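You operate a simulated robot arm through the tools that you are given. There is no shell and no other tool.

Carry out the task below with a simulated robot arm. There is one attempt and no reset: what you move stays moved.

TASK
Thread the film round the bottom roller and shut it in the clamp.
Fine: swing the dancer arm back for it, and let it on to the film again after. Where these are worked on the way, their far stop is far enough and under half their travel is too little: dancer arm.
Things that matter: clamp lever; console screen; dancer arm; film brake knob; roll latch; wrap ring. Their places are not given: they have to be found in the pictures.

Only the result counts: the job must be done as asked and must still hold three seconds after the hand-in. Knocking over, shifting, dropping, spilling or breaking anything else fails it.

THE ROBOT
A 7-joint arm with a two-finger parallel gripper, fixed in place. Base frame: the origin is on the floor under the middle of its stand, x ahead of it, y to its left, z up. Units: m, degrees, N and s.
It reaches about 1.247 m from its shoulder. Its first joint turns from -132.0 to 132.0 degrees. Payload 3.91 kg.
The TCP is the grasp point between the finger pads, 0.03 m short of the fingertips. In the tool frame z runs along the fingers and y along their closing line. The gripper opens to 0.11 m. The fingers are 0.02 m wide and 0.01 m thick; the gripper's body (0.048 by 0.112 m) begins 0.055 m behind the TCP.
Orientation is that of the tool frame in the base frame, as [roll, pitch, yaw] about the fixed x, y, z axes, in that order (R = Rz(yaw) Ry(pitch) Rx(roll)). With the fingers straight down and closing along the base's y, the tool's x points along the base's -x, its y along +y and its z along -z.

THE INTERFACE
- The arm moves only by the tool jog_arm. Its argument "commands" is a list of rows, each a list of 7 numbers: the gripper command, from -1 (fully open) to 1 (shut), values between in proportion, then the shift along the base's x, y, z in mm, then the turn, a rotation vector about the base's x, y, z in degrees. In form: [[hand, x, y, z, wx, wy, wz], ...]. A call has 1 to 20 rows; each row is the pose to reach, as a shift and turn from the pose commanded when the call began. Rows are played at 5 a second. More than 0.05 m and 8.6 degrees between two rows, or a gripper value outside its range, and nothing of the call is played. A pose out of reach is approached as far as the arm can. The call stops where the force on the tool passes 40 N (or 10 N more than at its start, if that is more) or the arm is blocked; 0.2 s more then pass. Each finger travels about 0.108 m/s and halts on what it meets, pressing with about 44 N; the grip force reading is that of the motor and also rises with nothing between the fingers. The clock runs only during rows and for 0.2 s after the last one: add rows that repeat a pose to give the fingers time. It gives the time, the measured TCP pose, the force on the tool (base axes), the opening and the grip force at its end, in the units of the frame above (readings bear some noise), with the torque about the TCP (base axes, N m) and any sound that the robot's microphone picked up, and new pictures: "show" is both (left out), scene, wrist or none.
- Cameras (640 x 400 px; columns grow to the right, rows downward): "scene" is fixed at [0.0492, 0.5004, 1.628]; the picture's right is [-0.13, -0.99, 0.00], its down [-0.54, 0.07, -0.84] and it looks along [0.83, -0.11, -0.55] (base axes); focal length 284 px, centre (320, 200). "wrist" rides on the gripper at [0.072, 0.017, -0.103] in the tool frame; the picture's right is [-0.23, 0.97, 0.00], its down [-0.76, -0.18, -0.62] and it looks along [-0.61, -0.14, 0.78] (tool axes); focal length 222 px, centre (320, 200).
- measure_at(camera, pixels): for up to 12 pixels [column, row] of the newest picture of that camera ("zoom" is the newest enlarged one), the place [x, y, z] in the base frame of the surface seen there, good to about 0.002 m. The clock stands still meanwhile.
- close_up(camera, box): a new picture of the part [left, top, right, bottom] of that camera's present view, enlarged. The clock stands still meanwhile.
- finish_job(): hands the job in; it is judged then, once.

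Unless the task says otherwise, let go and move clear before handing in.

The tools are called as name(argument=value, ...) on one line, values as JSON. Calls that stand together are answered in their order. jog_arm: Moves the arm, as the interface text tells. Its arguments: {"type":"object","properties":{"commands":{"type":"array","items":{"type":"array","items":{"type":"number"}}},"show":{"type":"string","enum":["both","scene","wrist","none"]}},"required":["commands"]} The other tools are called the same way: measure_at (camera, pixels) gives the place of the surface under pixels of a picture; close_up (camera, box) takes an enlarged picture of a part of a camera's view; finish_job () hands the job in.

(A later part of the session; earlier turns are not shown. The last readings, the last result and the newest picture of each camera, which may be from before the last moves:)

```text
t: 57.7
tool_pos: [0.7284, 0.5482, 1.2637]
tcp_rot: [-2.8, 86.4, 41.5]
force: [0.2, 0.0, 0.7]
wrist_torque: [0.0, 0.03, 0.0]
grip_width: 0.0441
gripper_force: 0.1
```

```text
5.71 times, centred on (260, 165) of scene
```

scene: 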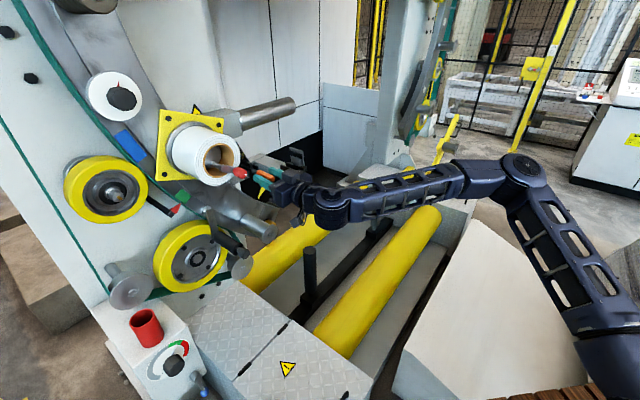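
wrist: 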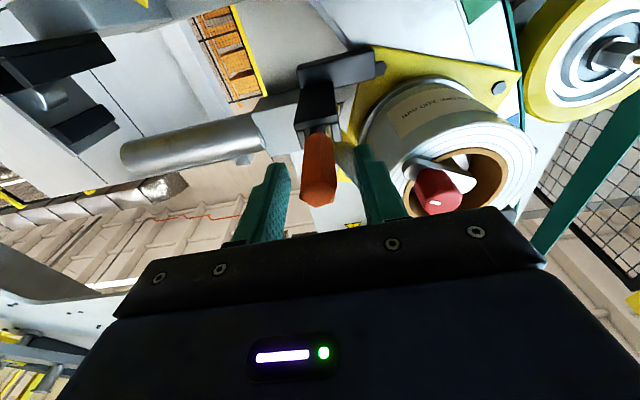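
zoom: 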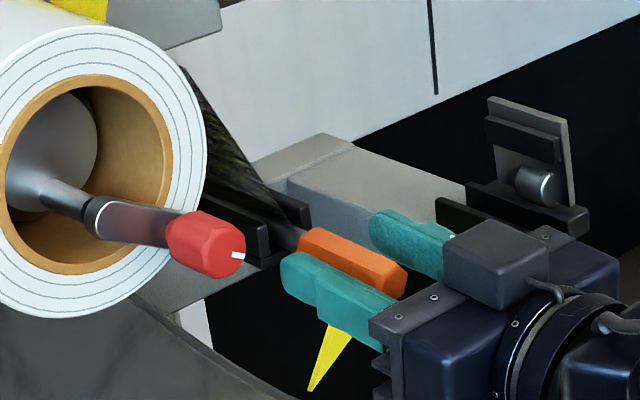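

The tab is settled in the fork, now with flats facing sideways. I'll tilt the hand about 44 degrees downward around the handle before taking hold again.

jog_arm(commands=[[0.2, 1.2, 1.1, 0, -4.9, 5.3, 0], [0.2, 2.4, 2.3, 0, -9.9, 10.7, 0], [0.2, 3.7, 3.4, -1, -14.8, 16.0, 0], [0.2, 4.9, 4.5, -1, -19.8, 21.4, 0], [0.2, 6.1, 5.7, -2, -24.7, 26.7, 0], [0.2, 7.3, 6.8, -2, -29.7, 32.1, 0], [0.2, 7.3, 6.8, -2, -29.7, 32.1, 0]])

close_up(camera="wrist", box=[240, 60, 420, 190])

close_up(camera="scene", box=[210, 130, 310, 200])

```text
t: 59.3
tool_pos: [0.7359, 0.5545, 1.2615]
tcp_rot: [178.9, 49.9, -137.2]
force: [-0.2, -0.4, -0.6]
wrist_torque: [0.01, 0.01, 0.0]
grip_width: 0.044
gripper_force: 0.1
```

scene: 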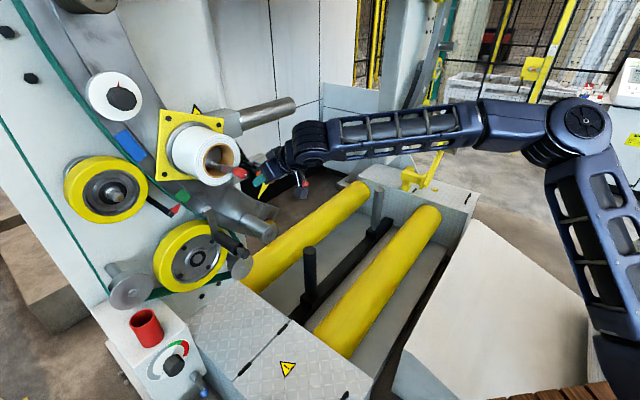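
wrist: 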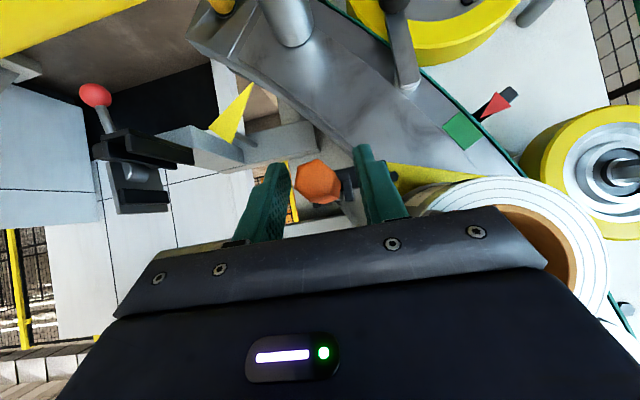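

```text
3.08 times, centred on (330, 125) of wrist
```

zoom: 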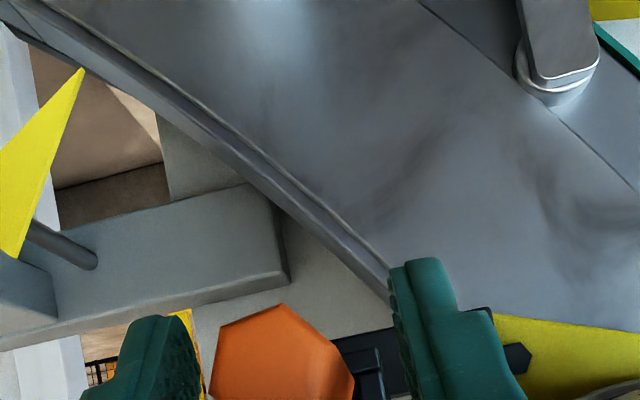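

```text
5.71 times, centred on (260, 165) of scene
```

zoom: 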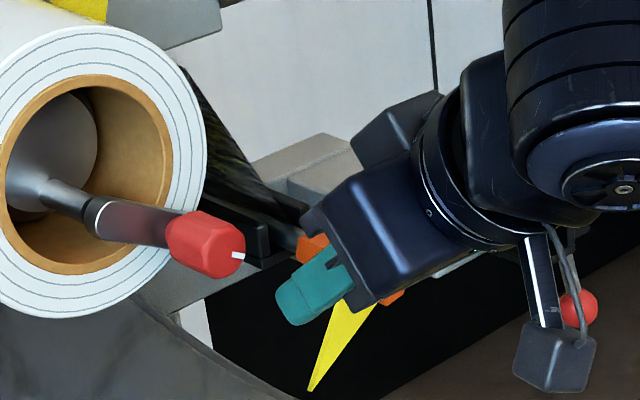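

The hand now tilts 40 degrees down with the handle still between the pads. I'll close on it and lift.

jog_arm(commands=[[0.45, 0, 0, 0, 0, 0, 0], [0.6, 0, 0, 0, 0, 0, 0], [1, 0, 0, 0, 0, 0, 0], [1, 0, 0, 0, 0, 0, 0], [1, 0, 0, 0, 0, 0, 0]])

close_up(camera="wrist", box=[240, 60, 420, 210])

```text
t: 60.5
tool_pos: [0.735, 0.5553, 1.2634]
tcp_rot: [178.7, 49.9, -137.1]
force: [-0.6, 0.6, 0.5]
wrist_torque: [-0.02, 0.02, 0.06]
grip_width: 0.0212
gripper_force: 43.8
```

scene: 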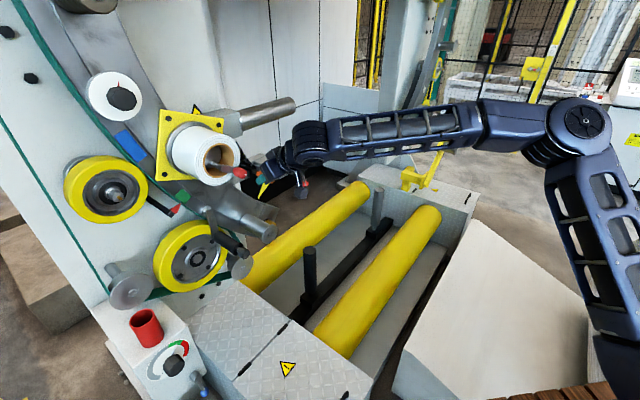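
wrist: 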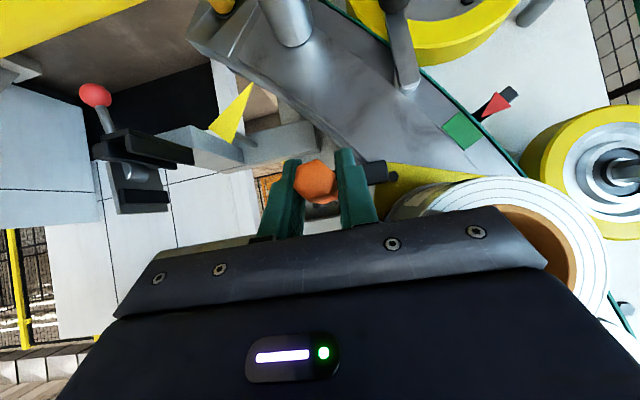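

```text
2.67 times, centred on (330, 135) of wrist
```

zoom: 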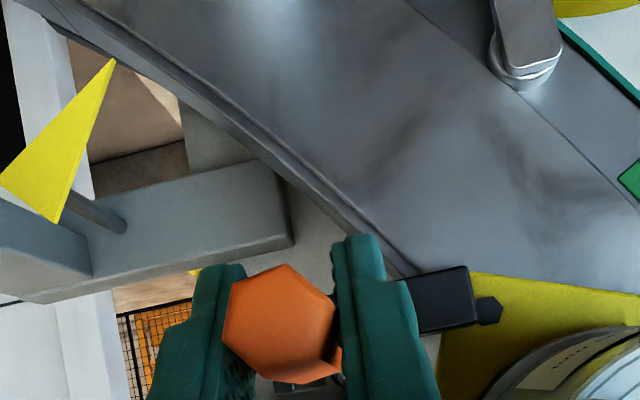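

The handle is held on its side flats at 44 N. Before moving, I'll measure the grey clamp arm's front face and the yellow pointer, as the bar must pass them later.

measure_at(camera="zoom", pixels=[[250, 210], [200, 260], [140, 270], [270, 180], [285, 235], [30, 230], [60, 270], [75, 150], [110, 70], [90, 205], [20, 270], [185, 200]])

jog_arm(commands=[[1, 0, 0, 3, 0, 0, 0], [1, 0, 0, 10, 0, 0, 0], [1, 0, 0, 20, 0, 0, 0], [1, 0, 0, 30, 0, 0, 0], [1, 0, 0, 38, 0, 0, 0], [1, 0, 0, 38, 0, 0, 0]])

close_up(camera="wrist", box=[240, 60, 420, 210])

close_up(camera="scene", box=[210, 130, 310, 200])

```text
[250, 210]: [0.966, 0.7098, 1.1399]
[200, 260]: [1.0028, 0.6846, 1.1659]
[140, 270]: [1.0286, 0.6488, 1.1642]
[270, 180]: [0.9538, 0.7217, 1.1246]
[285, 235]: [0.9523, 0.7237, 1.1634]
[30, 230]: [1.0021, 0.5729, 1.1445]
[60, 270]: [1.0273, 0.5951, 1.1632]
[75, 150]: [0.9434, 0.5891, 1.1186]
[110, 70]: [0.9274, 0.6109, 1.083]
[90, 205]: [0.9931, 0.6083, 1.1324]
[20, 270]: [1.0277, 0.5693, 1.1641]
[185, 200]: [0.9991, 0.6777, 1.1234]
```

```text
t: 61.9
tool_pos: [0.735, 0.5556, 1.3008]
tcp_rot: [178.8, 49.9, -137.1]
force: [0.0, 0.1, -2.5]
wrist_torque: [-0.06, 0.09, 0.02]
grip_width: 0.021
gripper_force: 44.0
```

scene: 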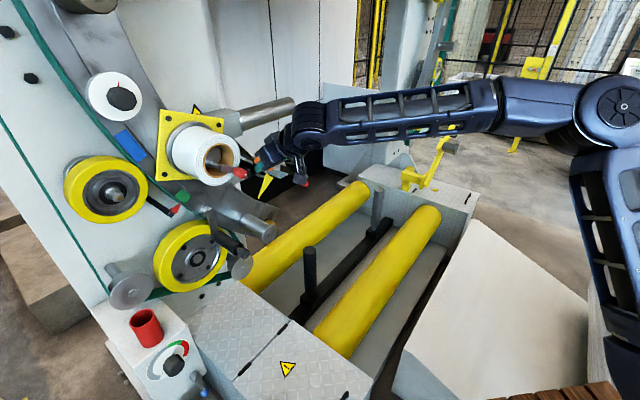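
wrist: 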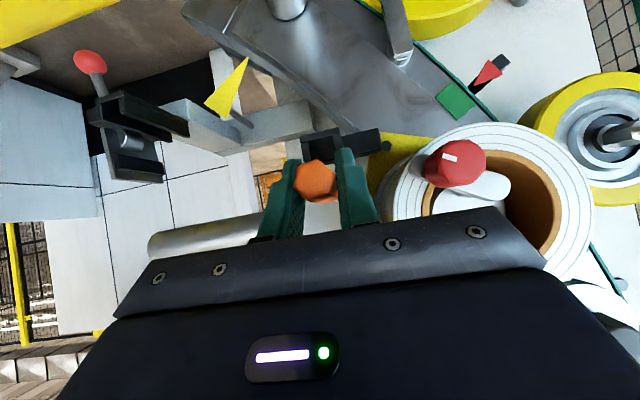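

```text
2.67 times, centred on (330, 135) of wrist
```

zoom: 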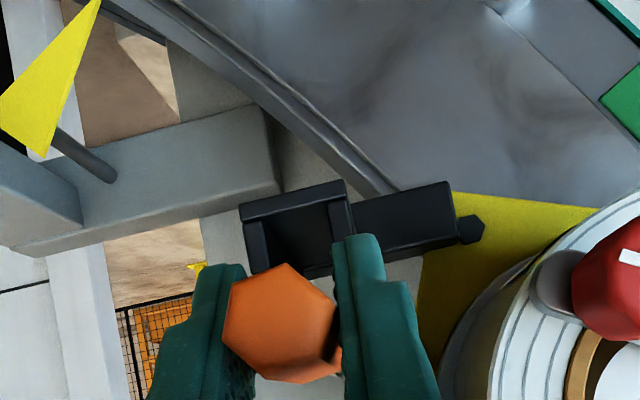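

```text
5.71 times, centred on (260, 165) of scene
```

zoom: 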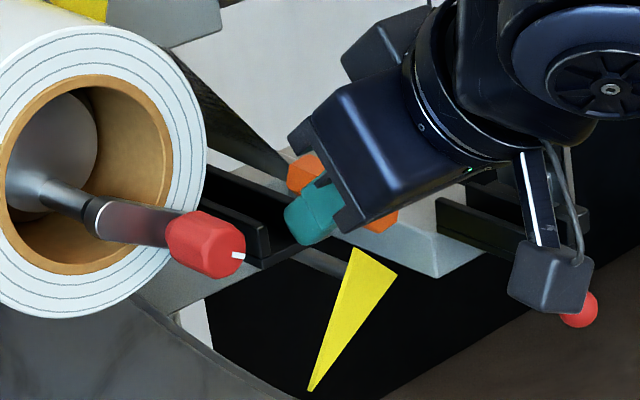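

The grey arm and pointer lie behind depth 1.09, so the bar (to 1.063) clears them. I'll carry the tab right of the fork and down again, this time with the hand tilted, to the left of the bottom roller.

jog_arm(commands=[[1, 13.6, -14.7, 0, 0, 0, 0], [1, 26.5, -28.6, 0, 0, 0, 0], [1, 26.5, -28.6, -25, 0, 0, 0], [1, 26.5, -28.6, -50, 0, 0, 0], [1, 26.5, -28.6, -75, 0, 0, 0], [1, 25.1, -27.2, -98, 0, 0, 0], [1, 17, -18.4, -120, 0, 0, 0], [1, 5.4, -5.9, -140, 0, 0, 0], [1, -8.1, 8.8, -160, 0, 0, 0], [1, -21.7, 23.5, -178, 0, 0, 0], [1, -32.6, 35.2, -196, 0, 0, 0], [1, -37.3, 40.4, -216, 0, 0, 0], [1, -37.3, 40.4, -240, 0, 0, 0], [1, -37.3, 40.4, -240, 0, 0, 0]])

close_up(camera="scene", box=[190, 140, 330, 250])

close_up(camera="wrist", box=[200, 40, 460, 210])

```text
t: 64.9
tool_pos: [0.6969, 0.5946, 1.0607]
tcp_rot: [178.9, 49.9, -137.1]
force: [-0.4, -0.5, -1.7]
wrist_torque: [-0.04, 0.09, 0.0]
grip_width: 0.0211
gripper_force: 43.6
```

scene: 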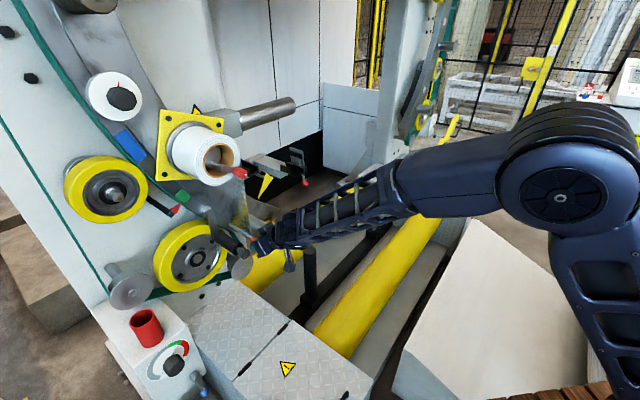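
wrist: 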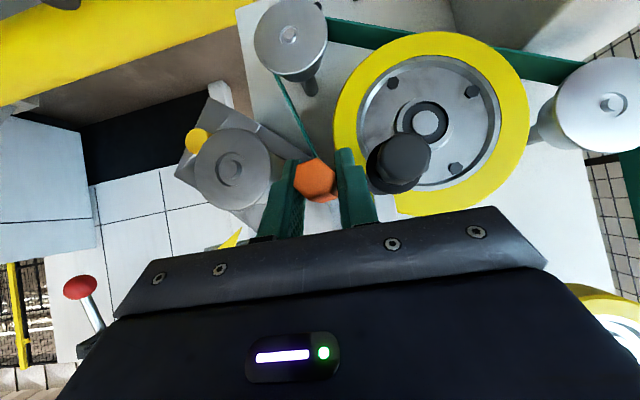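

```text
3.64 times, centred on (260, 195) of scene
```

zoom: 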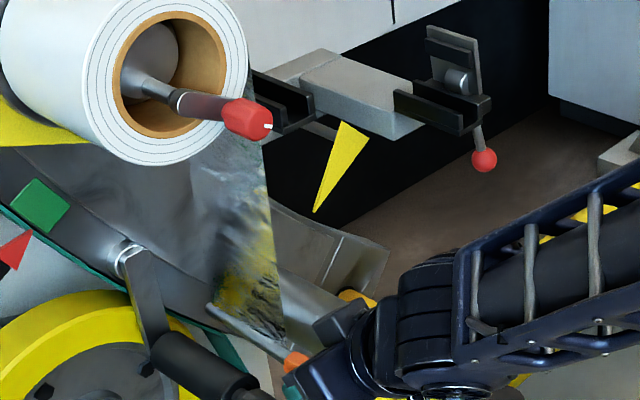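

```text
2.35 times, centred on (330, 125) of wrist
```

zoom: 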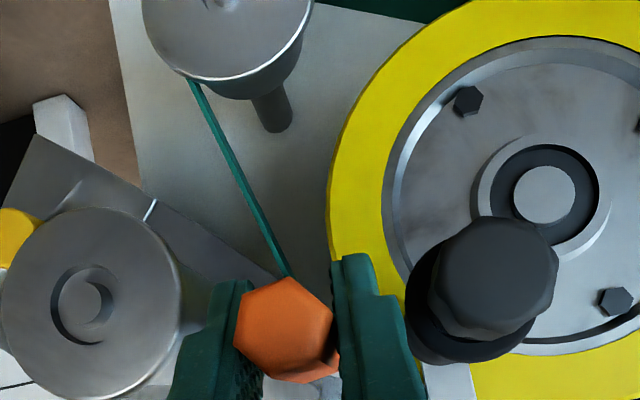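

No reach trouble now: the tab hangs left of the bottom roller at r 0.037, z 1.061, with the film trailing from the roll and the bar level. I'll go on down beside the roller in a short call first.

jog_arm(commands=[[1, 0, 0, -20, 0, 0, 0], [1, 0, 0, -40, 0, 0, 0], [1, 0.5, -0.6, -60, 0, 0, 0], [1, 3, -3.2, -80, 0, 0, 0], [1, 6, -6.5, -97, 0, 0, 0], [1, 6, -6.5, -97, 0, 0, 0]])

close_up(camera="scene", box=[190, 140, 330, 250])

close_up(camera="wrist", box=[200, 40, 460, 210])

```text
t: 66.3
tool_pos: [0.7037, 0.5878, 0.9636]
tcp_rot: [178.9, 49.8, -137.0]
force: [0.1, -0.2, -1.7]
wrist_torque: [-0.04, 0.04, 0.02]
grip_width: 0.021
gripper_force: 44.5
```

scene: 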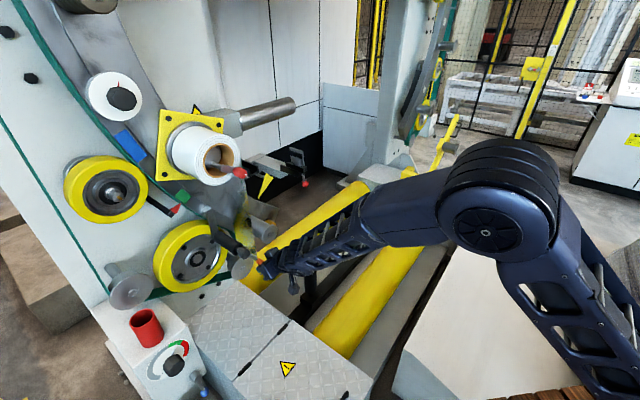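
wrist: 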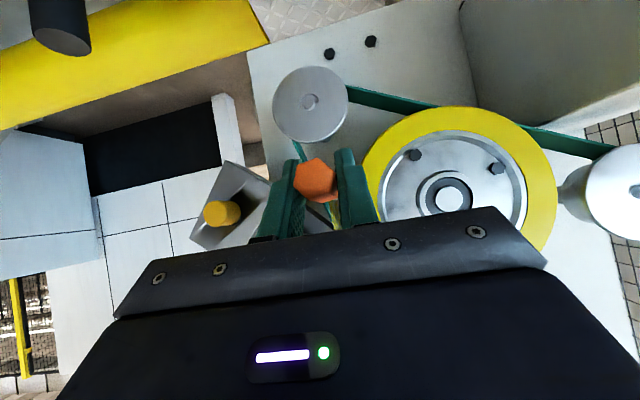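

```text
3.64 times, centred on (260, 195) of scene
```

zoom: 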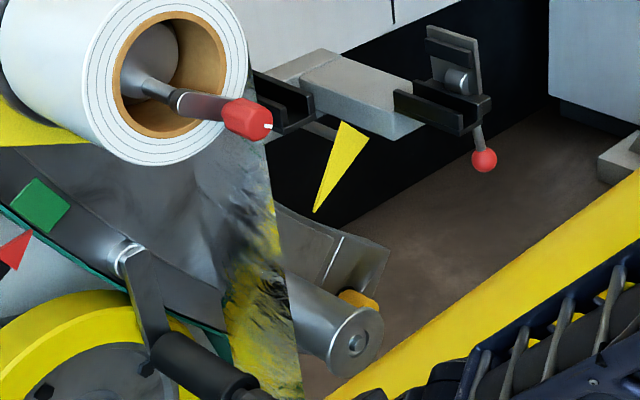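

```text
2.35 times, centred on (330, 125) of wrist
```

zoom: 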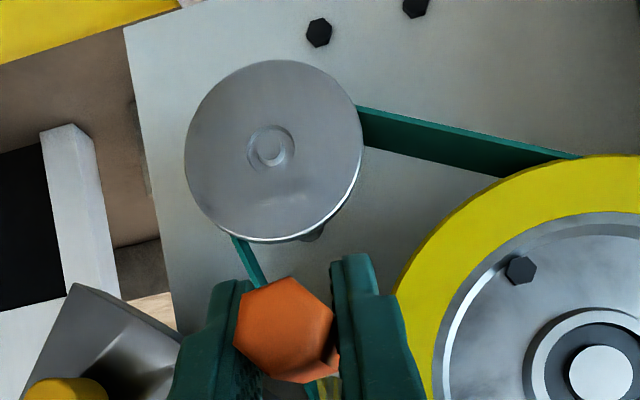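

The tab is now below and left of the bottom roller (r 0.046, z 0.964) with everything in reach. I'll carry it under the roller and up on its right side.

jog_arm(commands=[[1, 13.6, -14.7, -2, 0, 0, 0], [1, 28.5, -30.8, -3, 0, 0, 0], [1, 43.5, -47, -2, 0, 0, 0], [1, 57, -61.7, 4, 0, 0, 0], [1, 68.6, -74.1, 17, 0, 0, 0], [1, 77.4, -83.7, 35, 0, 0, 0], [1, 82.8, -89.5, 57, 0, 0, 0], [1, 85.6, -92.5, 82, 0, 0, 0], [1, 85.6, -92.5, 82, 0, 0, 0]])

close_up(camera="scene", box=[190, 140, 330, 250])

close_up(camera="wrist", box=[200, 40, 460, 210])

```text
t: 68.3
tool_pos: [0.7896, 0.4961, 1.0457]
tcp_rot: [179.0, 49.9, -137.1]
force: [-0.6, 0.5, -2.3]
wrist_torque: [-0.09, 0.1, 0.0]
grip_width: 0.0213
gripper_force: 44.0
```

scene: 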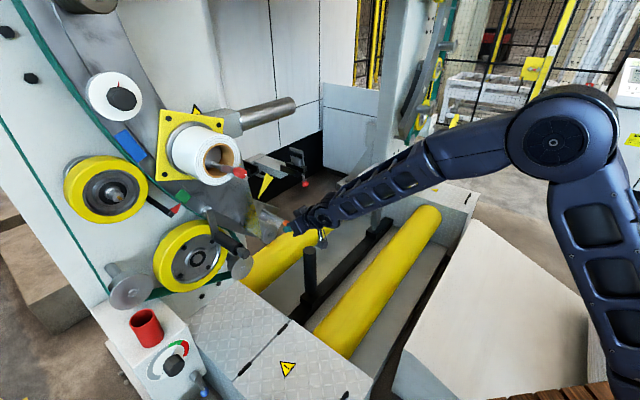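
wrist: 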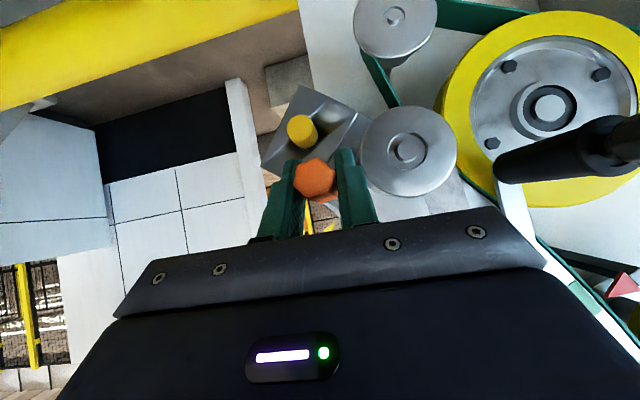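

```text
3.64 times, centred on (260, 195) of scene
```

zoom: 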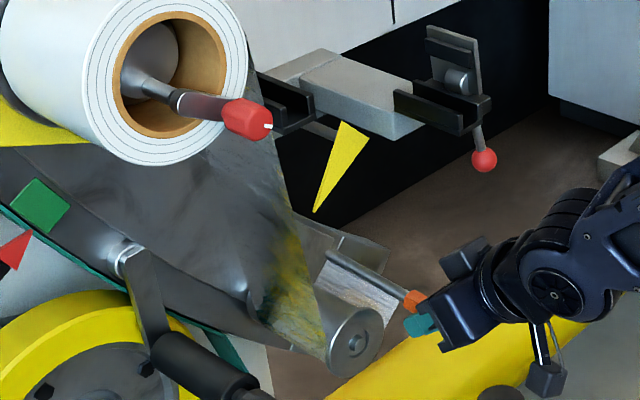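

```text
2.35 times, centred on (330, 125) of wrist
```

zoom: 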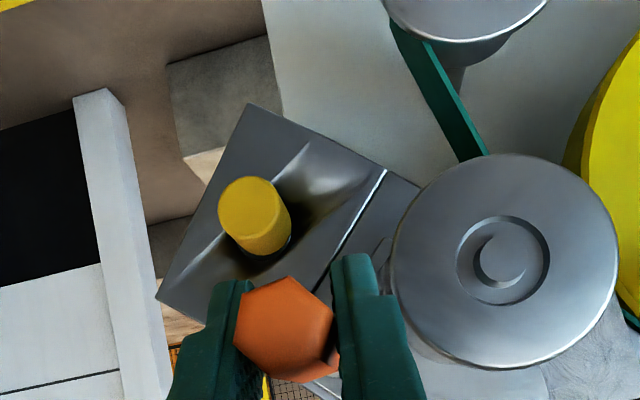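

The film now runs from the roll, down the left of the bottom roller, under it and up to the bar on its right. I'll check that the bar is level and square before taking it up to the clamp.

close_up(camera="scene", box=[250, 195, 320, 245])

close_up(camera="scene", box=[265, 195, 315, 235])

```text
8.00 times, centred on (285, 220) of scene
```

zoom: 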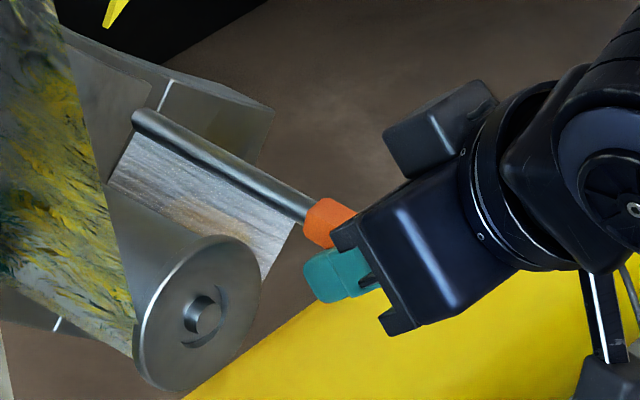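

```text
10.00 times, centred on (290, 215) of scene
```

zoom: 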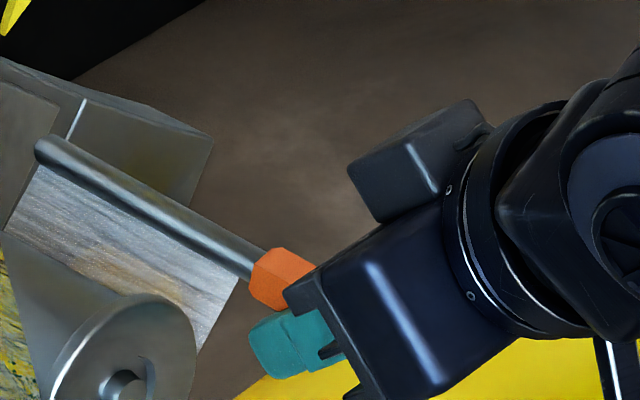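

measure_at(camera="zoom", pixels=[[45, 147], [60, 155], [100, 177], [140, 200], [180, 222], [220, 245], [245, 260], [270, 275], [60, 200], [150, 250], [45, 160], [220, 257]])

```text
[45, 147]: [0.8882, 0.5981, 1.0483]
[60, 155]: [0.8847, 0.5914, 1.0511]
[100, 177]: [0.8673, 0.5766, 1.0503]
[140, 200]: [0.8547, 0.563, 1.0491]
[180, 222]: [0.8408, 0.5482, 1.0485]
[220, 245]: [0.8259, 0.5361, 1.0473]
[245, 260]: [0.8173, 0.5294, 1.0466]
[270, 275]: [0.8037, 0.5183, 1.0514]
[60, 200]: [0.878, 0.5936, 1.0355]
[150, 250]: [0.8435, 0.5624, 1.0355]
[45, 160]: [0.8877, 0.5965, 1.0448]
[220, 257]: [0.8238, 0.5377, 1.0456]
```

The bar is level and square (r 0.1665 all along, within 3 degrees). I'll lift it up and over the clamp's left wall to just above the channel.

jog_arm(commands=[[1, 3.4, -3.7, 29, 0, 0, 0], [1, 8.1, -8.8, 59, 0, 0, 0], [1, 14.9, -16.1, 89, 0, 0, 0], [1, 23.1, -25, 119, 0, 0, 0], [1, 32.6, -35.2, 144, 0, 0, 0], [1, 46.2, -49.9, 164, 0, 0, 0], [1, 61.1, -66.1, 168, 0, 0, 0], [1, 69.9, -75.6, 166, 0, 0, 0], [1, 69.9, -75.6, 166, 0, 0, 0]])

close_up(camera="scene", box=[260, 130, 330, 180])

close_up(camera="wrist", box=[220, 60, 440, 210])

```text
t: 70.3
tool_pos: [0.8593, 0.4213, 1.2109]
tcp_rot: [178.8, 50.0, -137.1]
force: [-0.1, 0.9, -2.3]
wrist_torque: [-0.11, 0.12, 0.0]
grip_width: 0.0211
gripper_force: 44.1
```

scene: 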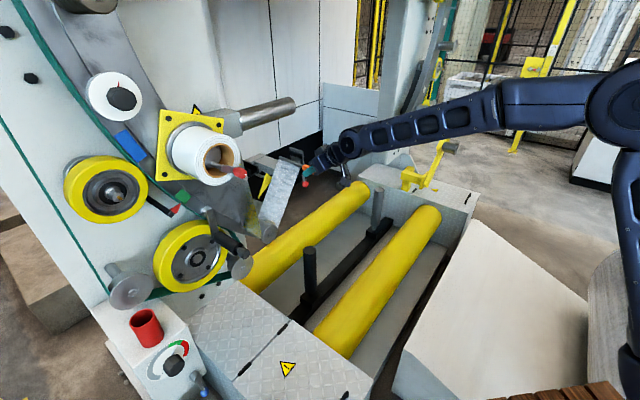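
wrist: 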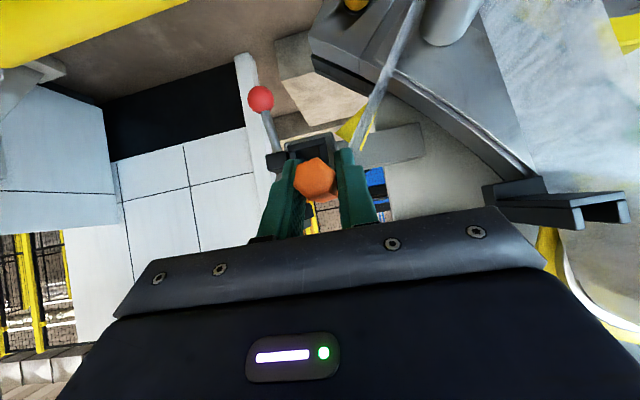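

```text
8.00 times, centred on (295, 155) of scene
```

zoom: 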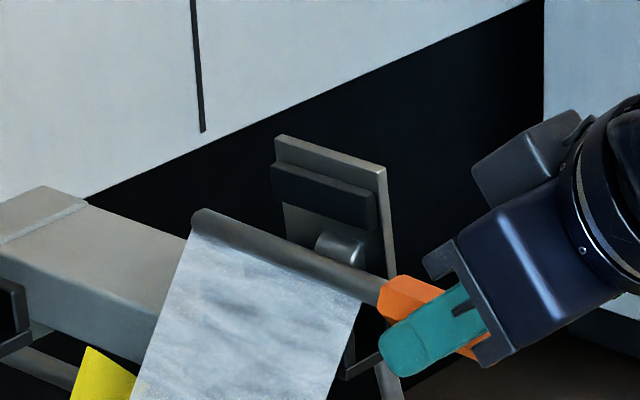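

```text
2.67 times, centred on (330, 135) of wrist
```

zoom: 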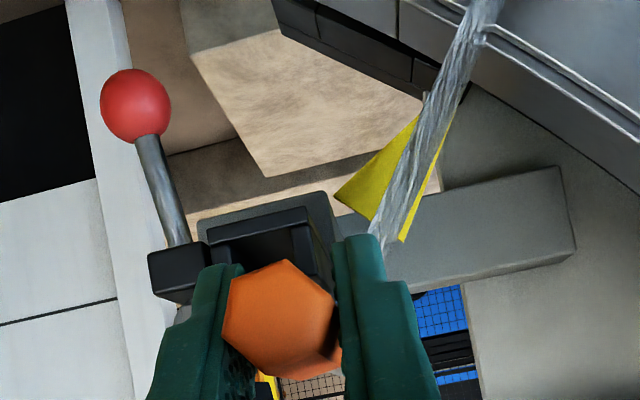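

The bar hangs just above the channel, the film running down to the roller. I'll measure the bar's line to align it with the channel.

close_up(camera="scene", box=[270, 140, 320, 180])

measure_at(camera="wrist", pixels=[[292, 160], [305, 145], [330, 150], [318, 145], [315, 140], [280, 165]])

```text
10.00 times, centred on (295, 160) of scene
```

zoom: 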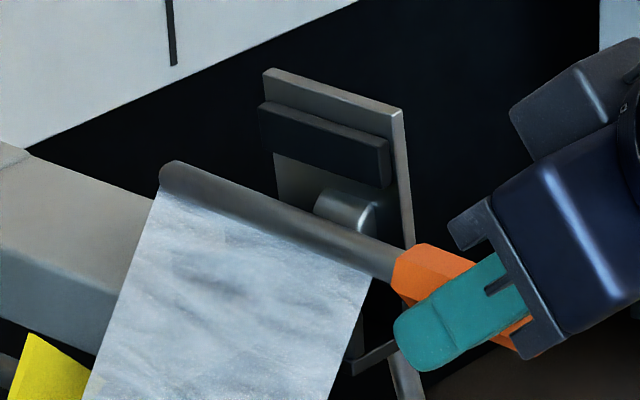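

```text
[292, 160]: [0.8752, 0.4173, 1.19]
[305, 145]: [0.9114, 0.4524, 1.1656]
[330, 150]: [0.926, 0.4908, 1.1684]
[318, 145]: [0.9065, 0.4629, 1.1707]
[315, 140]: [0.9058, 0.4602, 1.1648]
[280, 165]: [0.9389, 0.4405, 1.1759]
```

measure_at(camera="zoom", pixels=[[180, 170], [220, 190], [260, 208], [300, 227], [340, 245], [380, 262], [175, 185], [370, 270], [300, 140], [355, 160], [265, 110], [345, 205]])

```text
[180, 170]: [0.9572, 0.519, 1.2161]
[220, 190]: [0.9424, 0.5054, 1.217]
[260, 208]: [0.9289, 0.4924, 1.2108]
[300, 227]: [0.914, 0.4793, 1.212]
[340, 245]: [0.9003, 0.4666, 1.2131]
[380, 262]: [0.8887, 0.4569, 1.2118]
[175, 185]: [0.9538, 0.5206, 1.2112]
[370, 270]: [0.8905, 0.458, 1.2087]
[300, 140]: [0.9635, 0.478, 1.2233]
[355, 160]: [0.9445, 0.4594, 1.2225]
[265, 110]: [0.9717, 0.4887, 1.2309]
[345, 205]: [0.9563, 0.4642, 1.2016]
```

The bar is parallel to the channel, its centre near r 0.274, and the open pad is clear at r 0.30. I'll shift it 10 mm right and lower it into the channel in small steps.

jog_arm(commands=[[1, 3.4, -3.7, -2, 0, 0, 0], [1, 8.6, -6.2, -5, 0, 0, 0], [1, 8.6, -6.2, -12, 0, 0, 0], [1, 8.6, -6.2, -19, 0, 0, 0], [1, 8.6, -6.2, -25, 0, 0, 0], [1, 8.6, -6.2, -29, 0, 0, 0], [1, 8.6, -6.2, -32, 0, 0, 0], [1, 8.6, -6.2, -32, 0, 0, 0]])

close_up(camera="scene", box=[270, 140, 320, 180])

close_up(camera="wrist", box=[250, 80, 410, 190])

```text
t: 72.1
tool_pos: [0.8682, 0.4135, 1.1795]
tcp_rot: [178.8, 49.9, -137.2]
force: [0.5, 0.9, -1.8]
wrist_torque: [-0.09, 0.07, 0.0]
grip_width: 0.0212
gripper_force: 43.7
```

scene: 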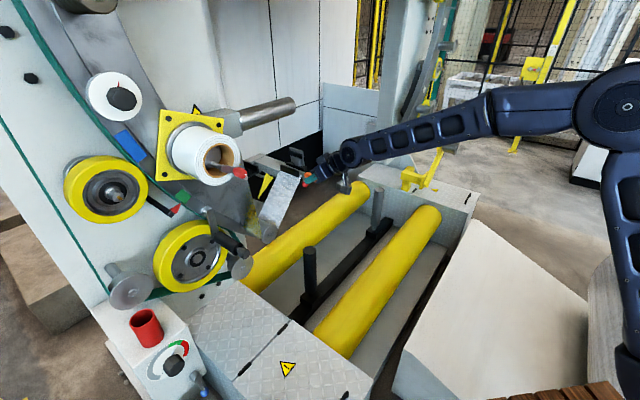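
wrist: 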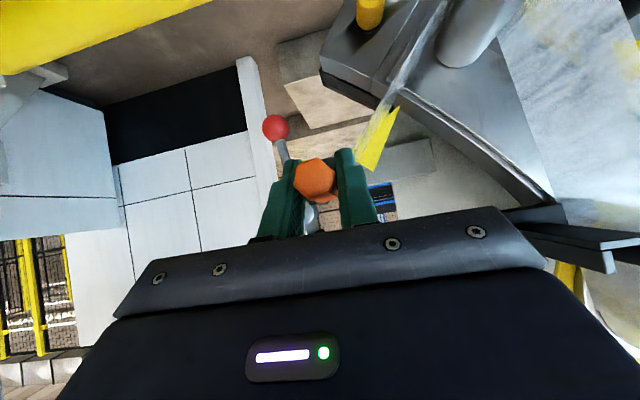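

```text
10.00 times, centred on (295, 160) of scene
```

zoom: 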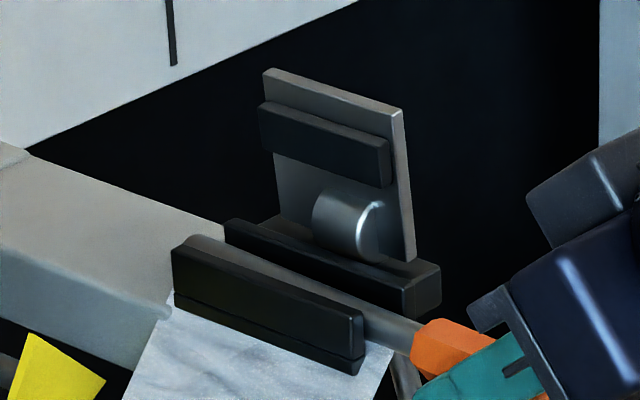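

```text
3.64 times, centred on (330, 135) of wrist
```

zoom: 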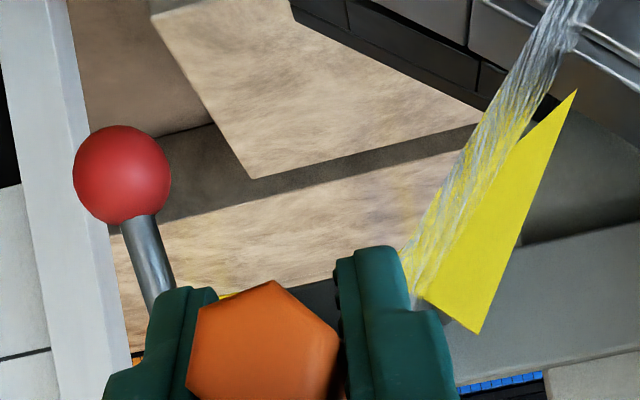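

The bar lies in the channel between the walls. I'll slide it about 12 mm deeper so it overhangs no more than it did in its fork, and lower the last 2 mm onto the floor.

jog_arm(commands=[[1, 4.4, 4.1, 0, 0, 0, 0], [1, 8.8, 8.1, 0, 0, 0, 0], [1, 8.8, 8.1, -1, 0, 0, 0], [1, 8.8, 8.1, -2, 0, 0, 0], [1, 8.8, 8.1, -3, 0, 0, 0], [1, 8.8, 8.1, -3, 0, 0, 0]])

close_up(camera="scene", box=[270, 140, 320, 180])

```text
t: 73.5
tool_pos: [0.876, 0.4228, 1.1768]
tcp_rot: [178.9, 50.0, -136.9]
force: [3.7, 1.1, 7.1]
wrist_torque: [0.25, -0.28, -0.03]
grip_width: 0.021
gripper_force: 43.8
```

scene: 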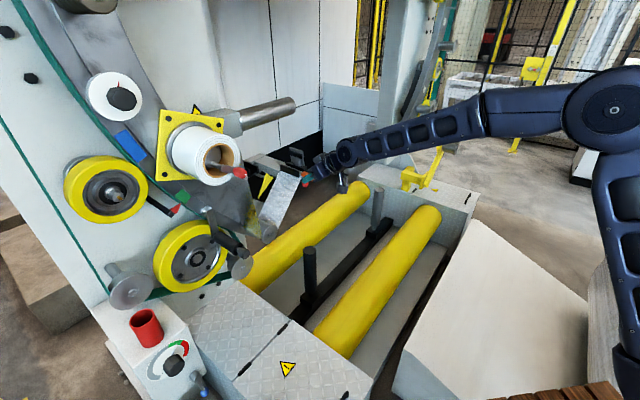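
wrist: 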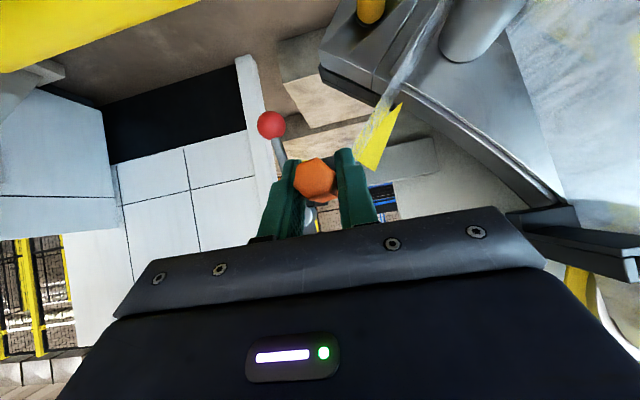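

```text
10.00 times, centred on (295, 160) of scene
```

zoom: 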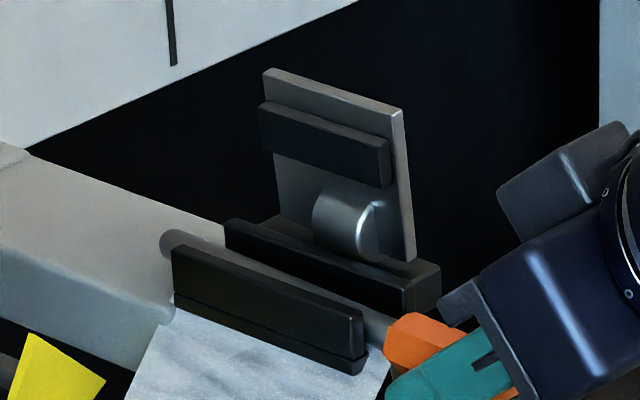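

The bar rests on the channel's floor (about 9 N of contact) and sits well inside. I'll open the fingers gently and see that it stays.

jog_arm(commands=[[0.6, 0, 0, 0.5, 0, 0, 0], [0.56, 0, 0, 0.5, 0, 0, 0], [0.5, 0, 0, 0.5, 0, 0, 0], [0.4, 0, 0, 0.5, 0, 0, 0], [0.3, 0, 0, 0.5, 0, 0, 0]])

close_up(camera="scene", box=[270, 140, 320, 180])

close_up(camera="wrist", box=[250, 80, 410, 210])

```text
t: 74.7
tool_pos: [0.8766, 0.4229, 1.1779]
tcp_rot: [178.9, 49.9, -137.2]
force: [-0.1, 0.5, 0.6]
wrist_torque: [0.01, 0.02, 0.0]
grip_width: 0.0386
gripper_force: 0.1
```

scene: 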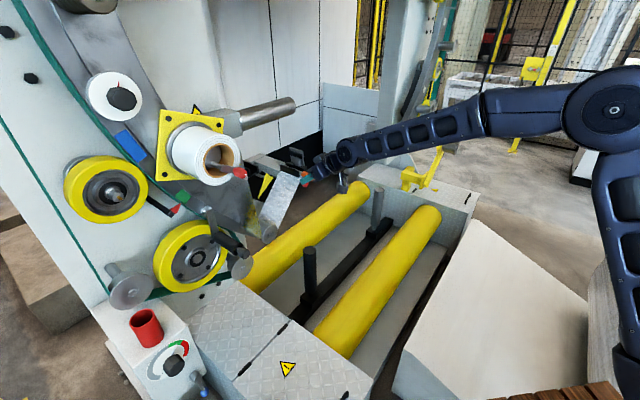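
wrist: 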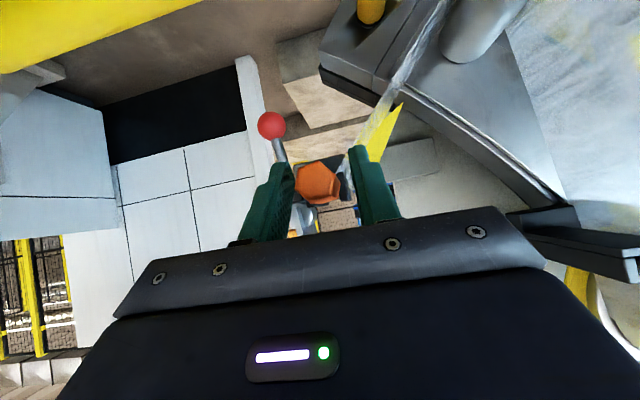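

```text
10.00 times, centred on (295, 160) of scene
```

zoom: 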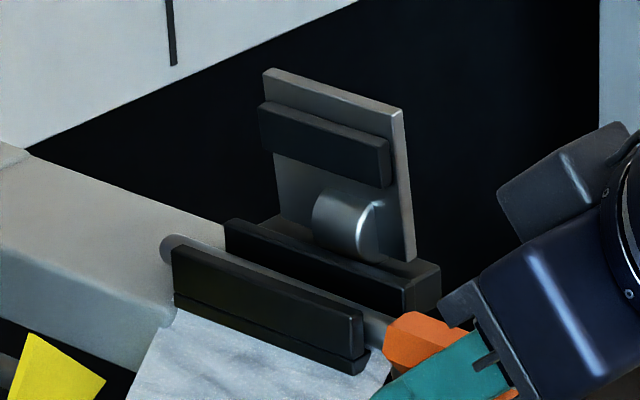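

```text
3.08 times, centred on (330, 145) of wrist
```

zoom: 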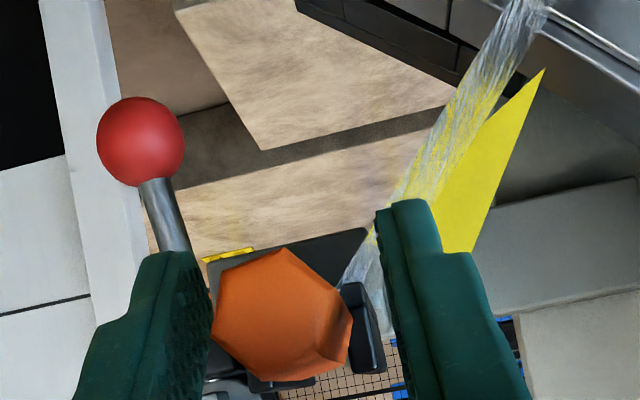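

The tab stays in the channel by itself. I'll open wider, back out along the fingers' line, and come round to the right of the clamp's upright plate with the fingers closed.

jog_arm(commands=[[0.1, 0, 0, 0, 0, 0, 0], [-0.1, 0, 0, 0, 0, 0, 0], [-0.1, -11, -10, 13, 0, 0, 0], [-0.1, -28, -26, 32, 0, 0, 0], [-0.1, -45, -41.6, 51, 0, 0, 0], [0.2, -40, -50, 80, 0, 0, 0], [0.7, -24, -68, 110, 0, 0, 0], [1, -11, -78, 122, 0, 0, 0], [1, -11, -78, 122, 0, 0, 0]])

close_up(camera="scene", box=[270, 140, 320, 180])

close_up(camera="wrist", box=[220, 60, 440, 210])

```text
t: 76.7
tool_pos: [0.8651, 0.343, 1.2992]
tcp_rot: [178.8, 50.0, -137.1]
force: [0.6, 0.4, 1.1]
wrist_torque: [0.0, -0.03, 0.0]
grip_width: 0.0001
gripper_force: 37.4
```

scene: 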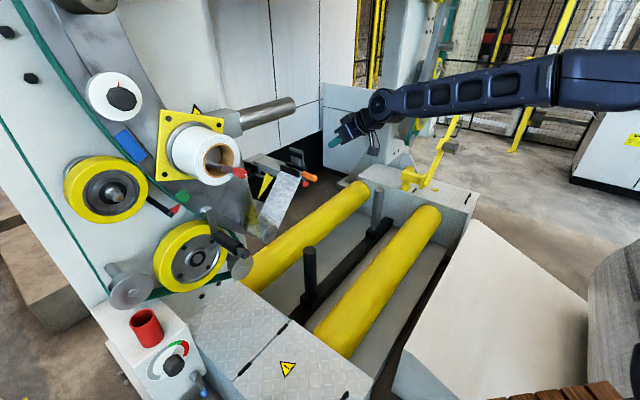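
wrist: 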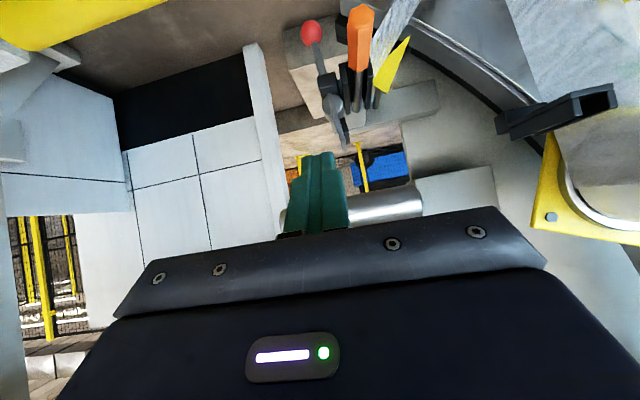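

```text
10.00 times, centred on (295, 160) of scene
```

zoom: 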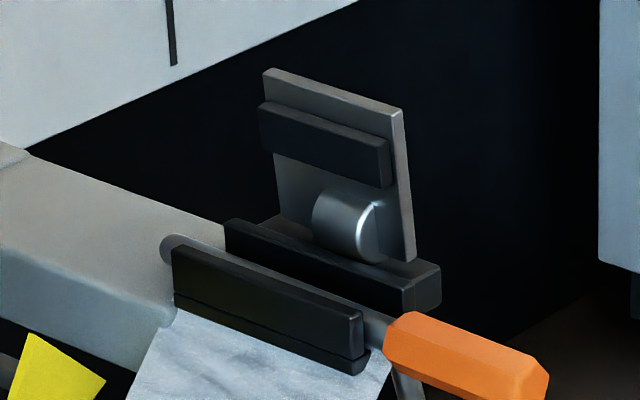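

```text
2.67 times, centred on (330, 135) of wrist
```

zoom: 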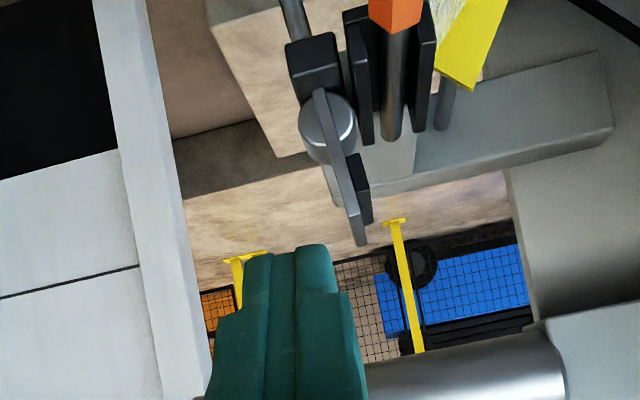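

The bar rests in the channel and the open plate shows edge-on at (345,185) of the zoom. I'll measure the plate so that I can push it shut from its right side.

measure_at(camera="zoom", pixels=[[359, 238], [350, 205], [340, 165], [330, 125], [318, 130], [363, 195], [395, 60], [393, 120], [368, 60], [420, 60], [315, 60], [400, 20]])

```text
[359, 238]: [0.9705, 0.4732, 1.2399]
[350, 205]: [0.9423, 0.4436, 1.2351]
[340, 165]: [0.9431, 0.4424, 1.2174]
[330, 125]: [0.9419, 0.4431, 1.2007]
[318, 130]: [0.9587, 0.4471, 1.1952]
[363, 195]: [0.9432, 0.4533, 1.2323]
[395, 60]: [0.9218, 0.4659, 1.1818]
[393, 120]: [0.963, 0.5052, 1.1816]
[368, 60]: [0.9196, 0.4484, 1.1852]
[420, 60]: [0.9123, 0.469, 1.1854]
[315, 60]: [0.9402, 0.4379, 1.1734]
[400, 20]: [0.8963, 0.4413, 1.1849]
```

The plate stands nearly upright (front edge r 0.315, tip z 1.245), and the bar's top at z 1.182 sits below the wall tops. I'll bring the closed fingers to the plate's right side.

jog_arm(commands=[[1, 13.2, -14.2, 0, 0, 0, 0], [1, 43.2, 13.8, 0, 0, 0, 0], [1, 73.2, 41.8, 0, 0, 0, 0], [1, 104.2, 70, 0, 0, 0, 0], [1, 104.2, 70, -20, 0, 0, 0], [1, 104.2, 70, -40, 0, 0, 0], [1, 104.2, 70, -59, 0, 0, 0], [1, 104.2, 70, -59, 0, 0, 0]])

close_up(camera="scene", box=[270, 140, 320, 180])

close_up(camera="wrist", box=[220, 60, 440, 210])

```text
t: 78.5
tool_pos: [0.9691, 0.4137, 1.2406]
tcp_rot: [178.9, 49.9, -137.1]
force: [-0.3, 0.4, 0.2]
wrist_torque: [0.0, 0.01, 0.01]
grip_width: 0.0
gripper_force: 38.1
```

scene: 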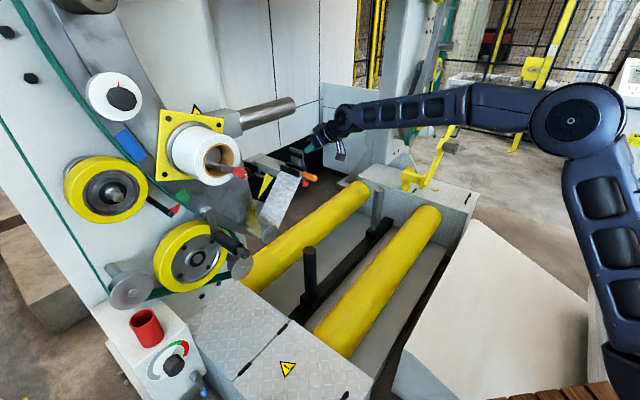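
wrist: 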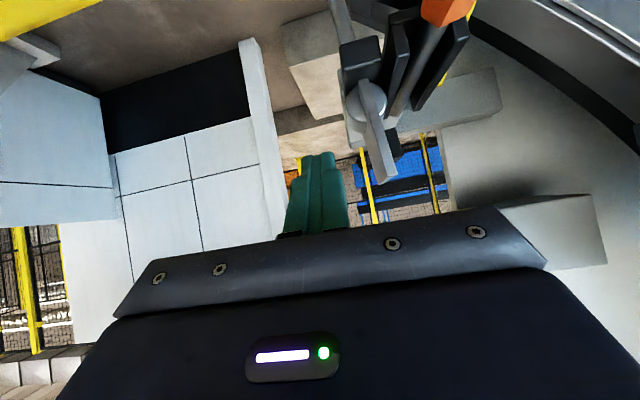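

```text
10.00 times, centred on (295, 160) of scene
```

zoom: 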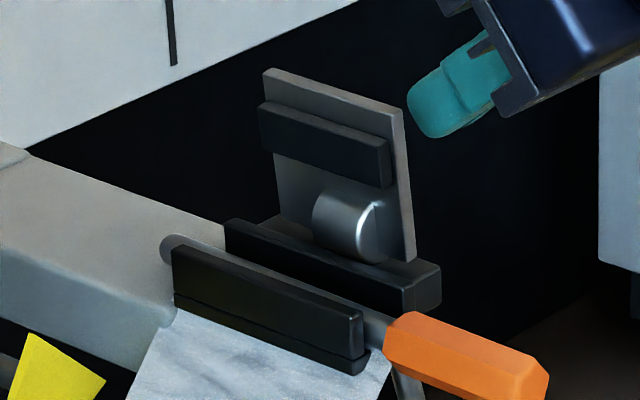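

```text
2.67 times, centred on (330, 135) of wrist
```

zoom: 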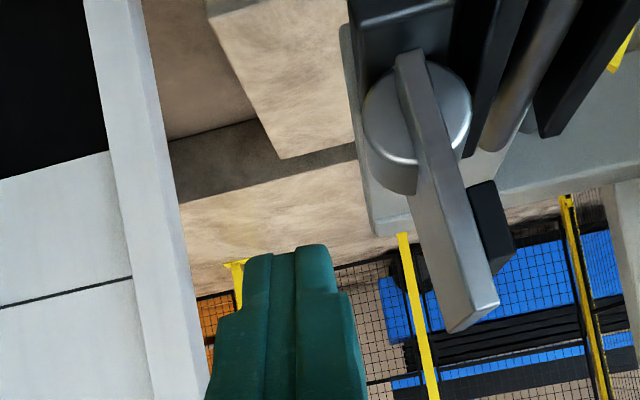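

The fingers stand to the right of the plate. I'll push it left and down along its arc.

jog_arm(commands=[[1, -8.1, 8.8, -2, 0, 0, 0], [1, -13.6, 14.7, -3, 0, 0, 0], [1, -18.7, 20.2, -0.5, 0, 0, 0], [1, -25.8, 27.9, 0.5, 0, 0, 0], [1, -33.3, 36, -1.5, 0, 0, 0], [1, -40.1, 43.3, -6, 0, 0, 0], [1, -45.5, 49.2, -13, 0, 0, 0], [1, -45.5, 49.2, -13, 0, 0, 0]])

close_up(camera="scene", box=[270, 140, 320, 180])

close_up(camera="wrist", box=[220, 60, 440, 210])

```text
t: 80.3
tool_pos: [0.9257, 0.4633, 1.2272]
tcp_rot: [178.8, 49.9, -137.2]
force: [-0.3, -0.7, 0.0]
wrist_torque: [0.04, -0.01, -0.02]
grip_width: 0.0
gripper_force: 37.9
```

scene: 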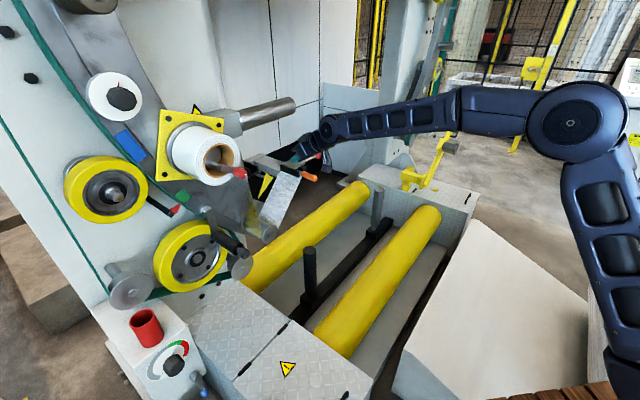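
wrist: 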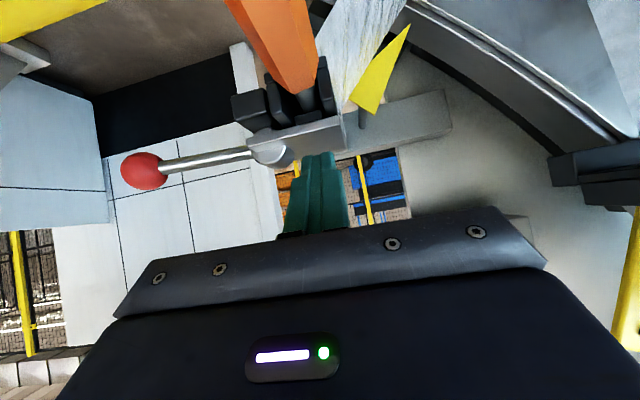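

```text
10.00 times, centred on (295, 160) of scene
```

zoom: 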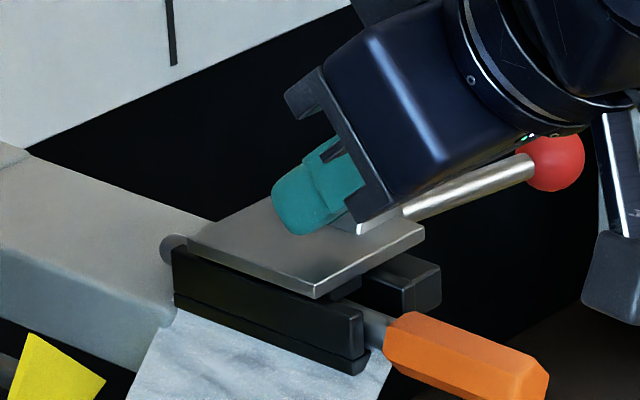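

```text
2.67 times, centred on (330, 135) of wrist
```

zoom: 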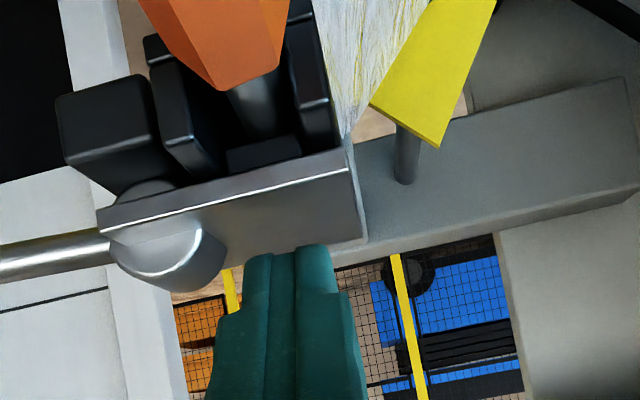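

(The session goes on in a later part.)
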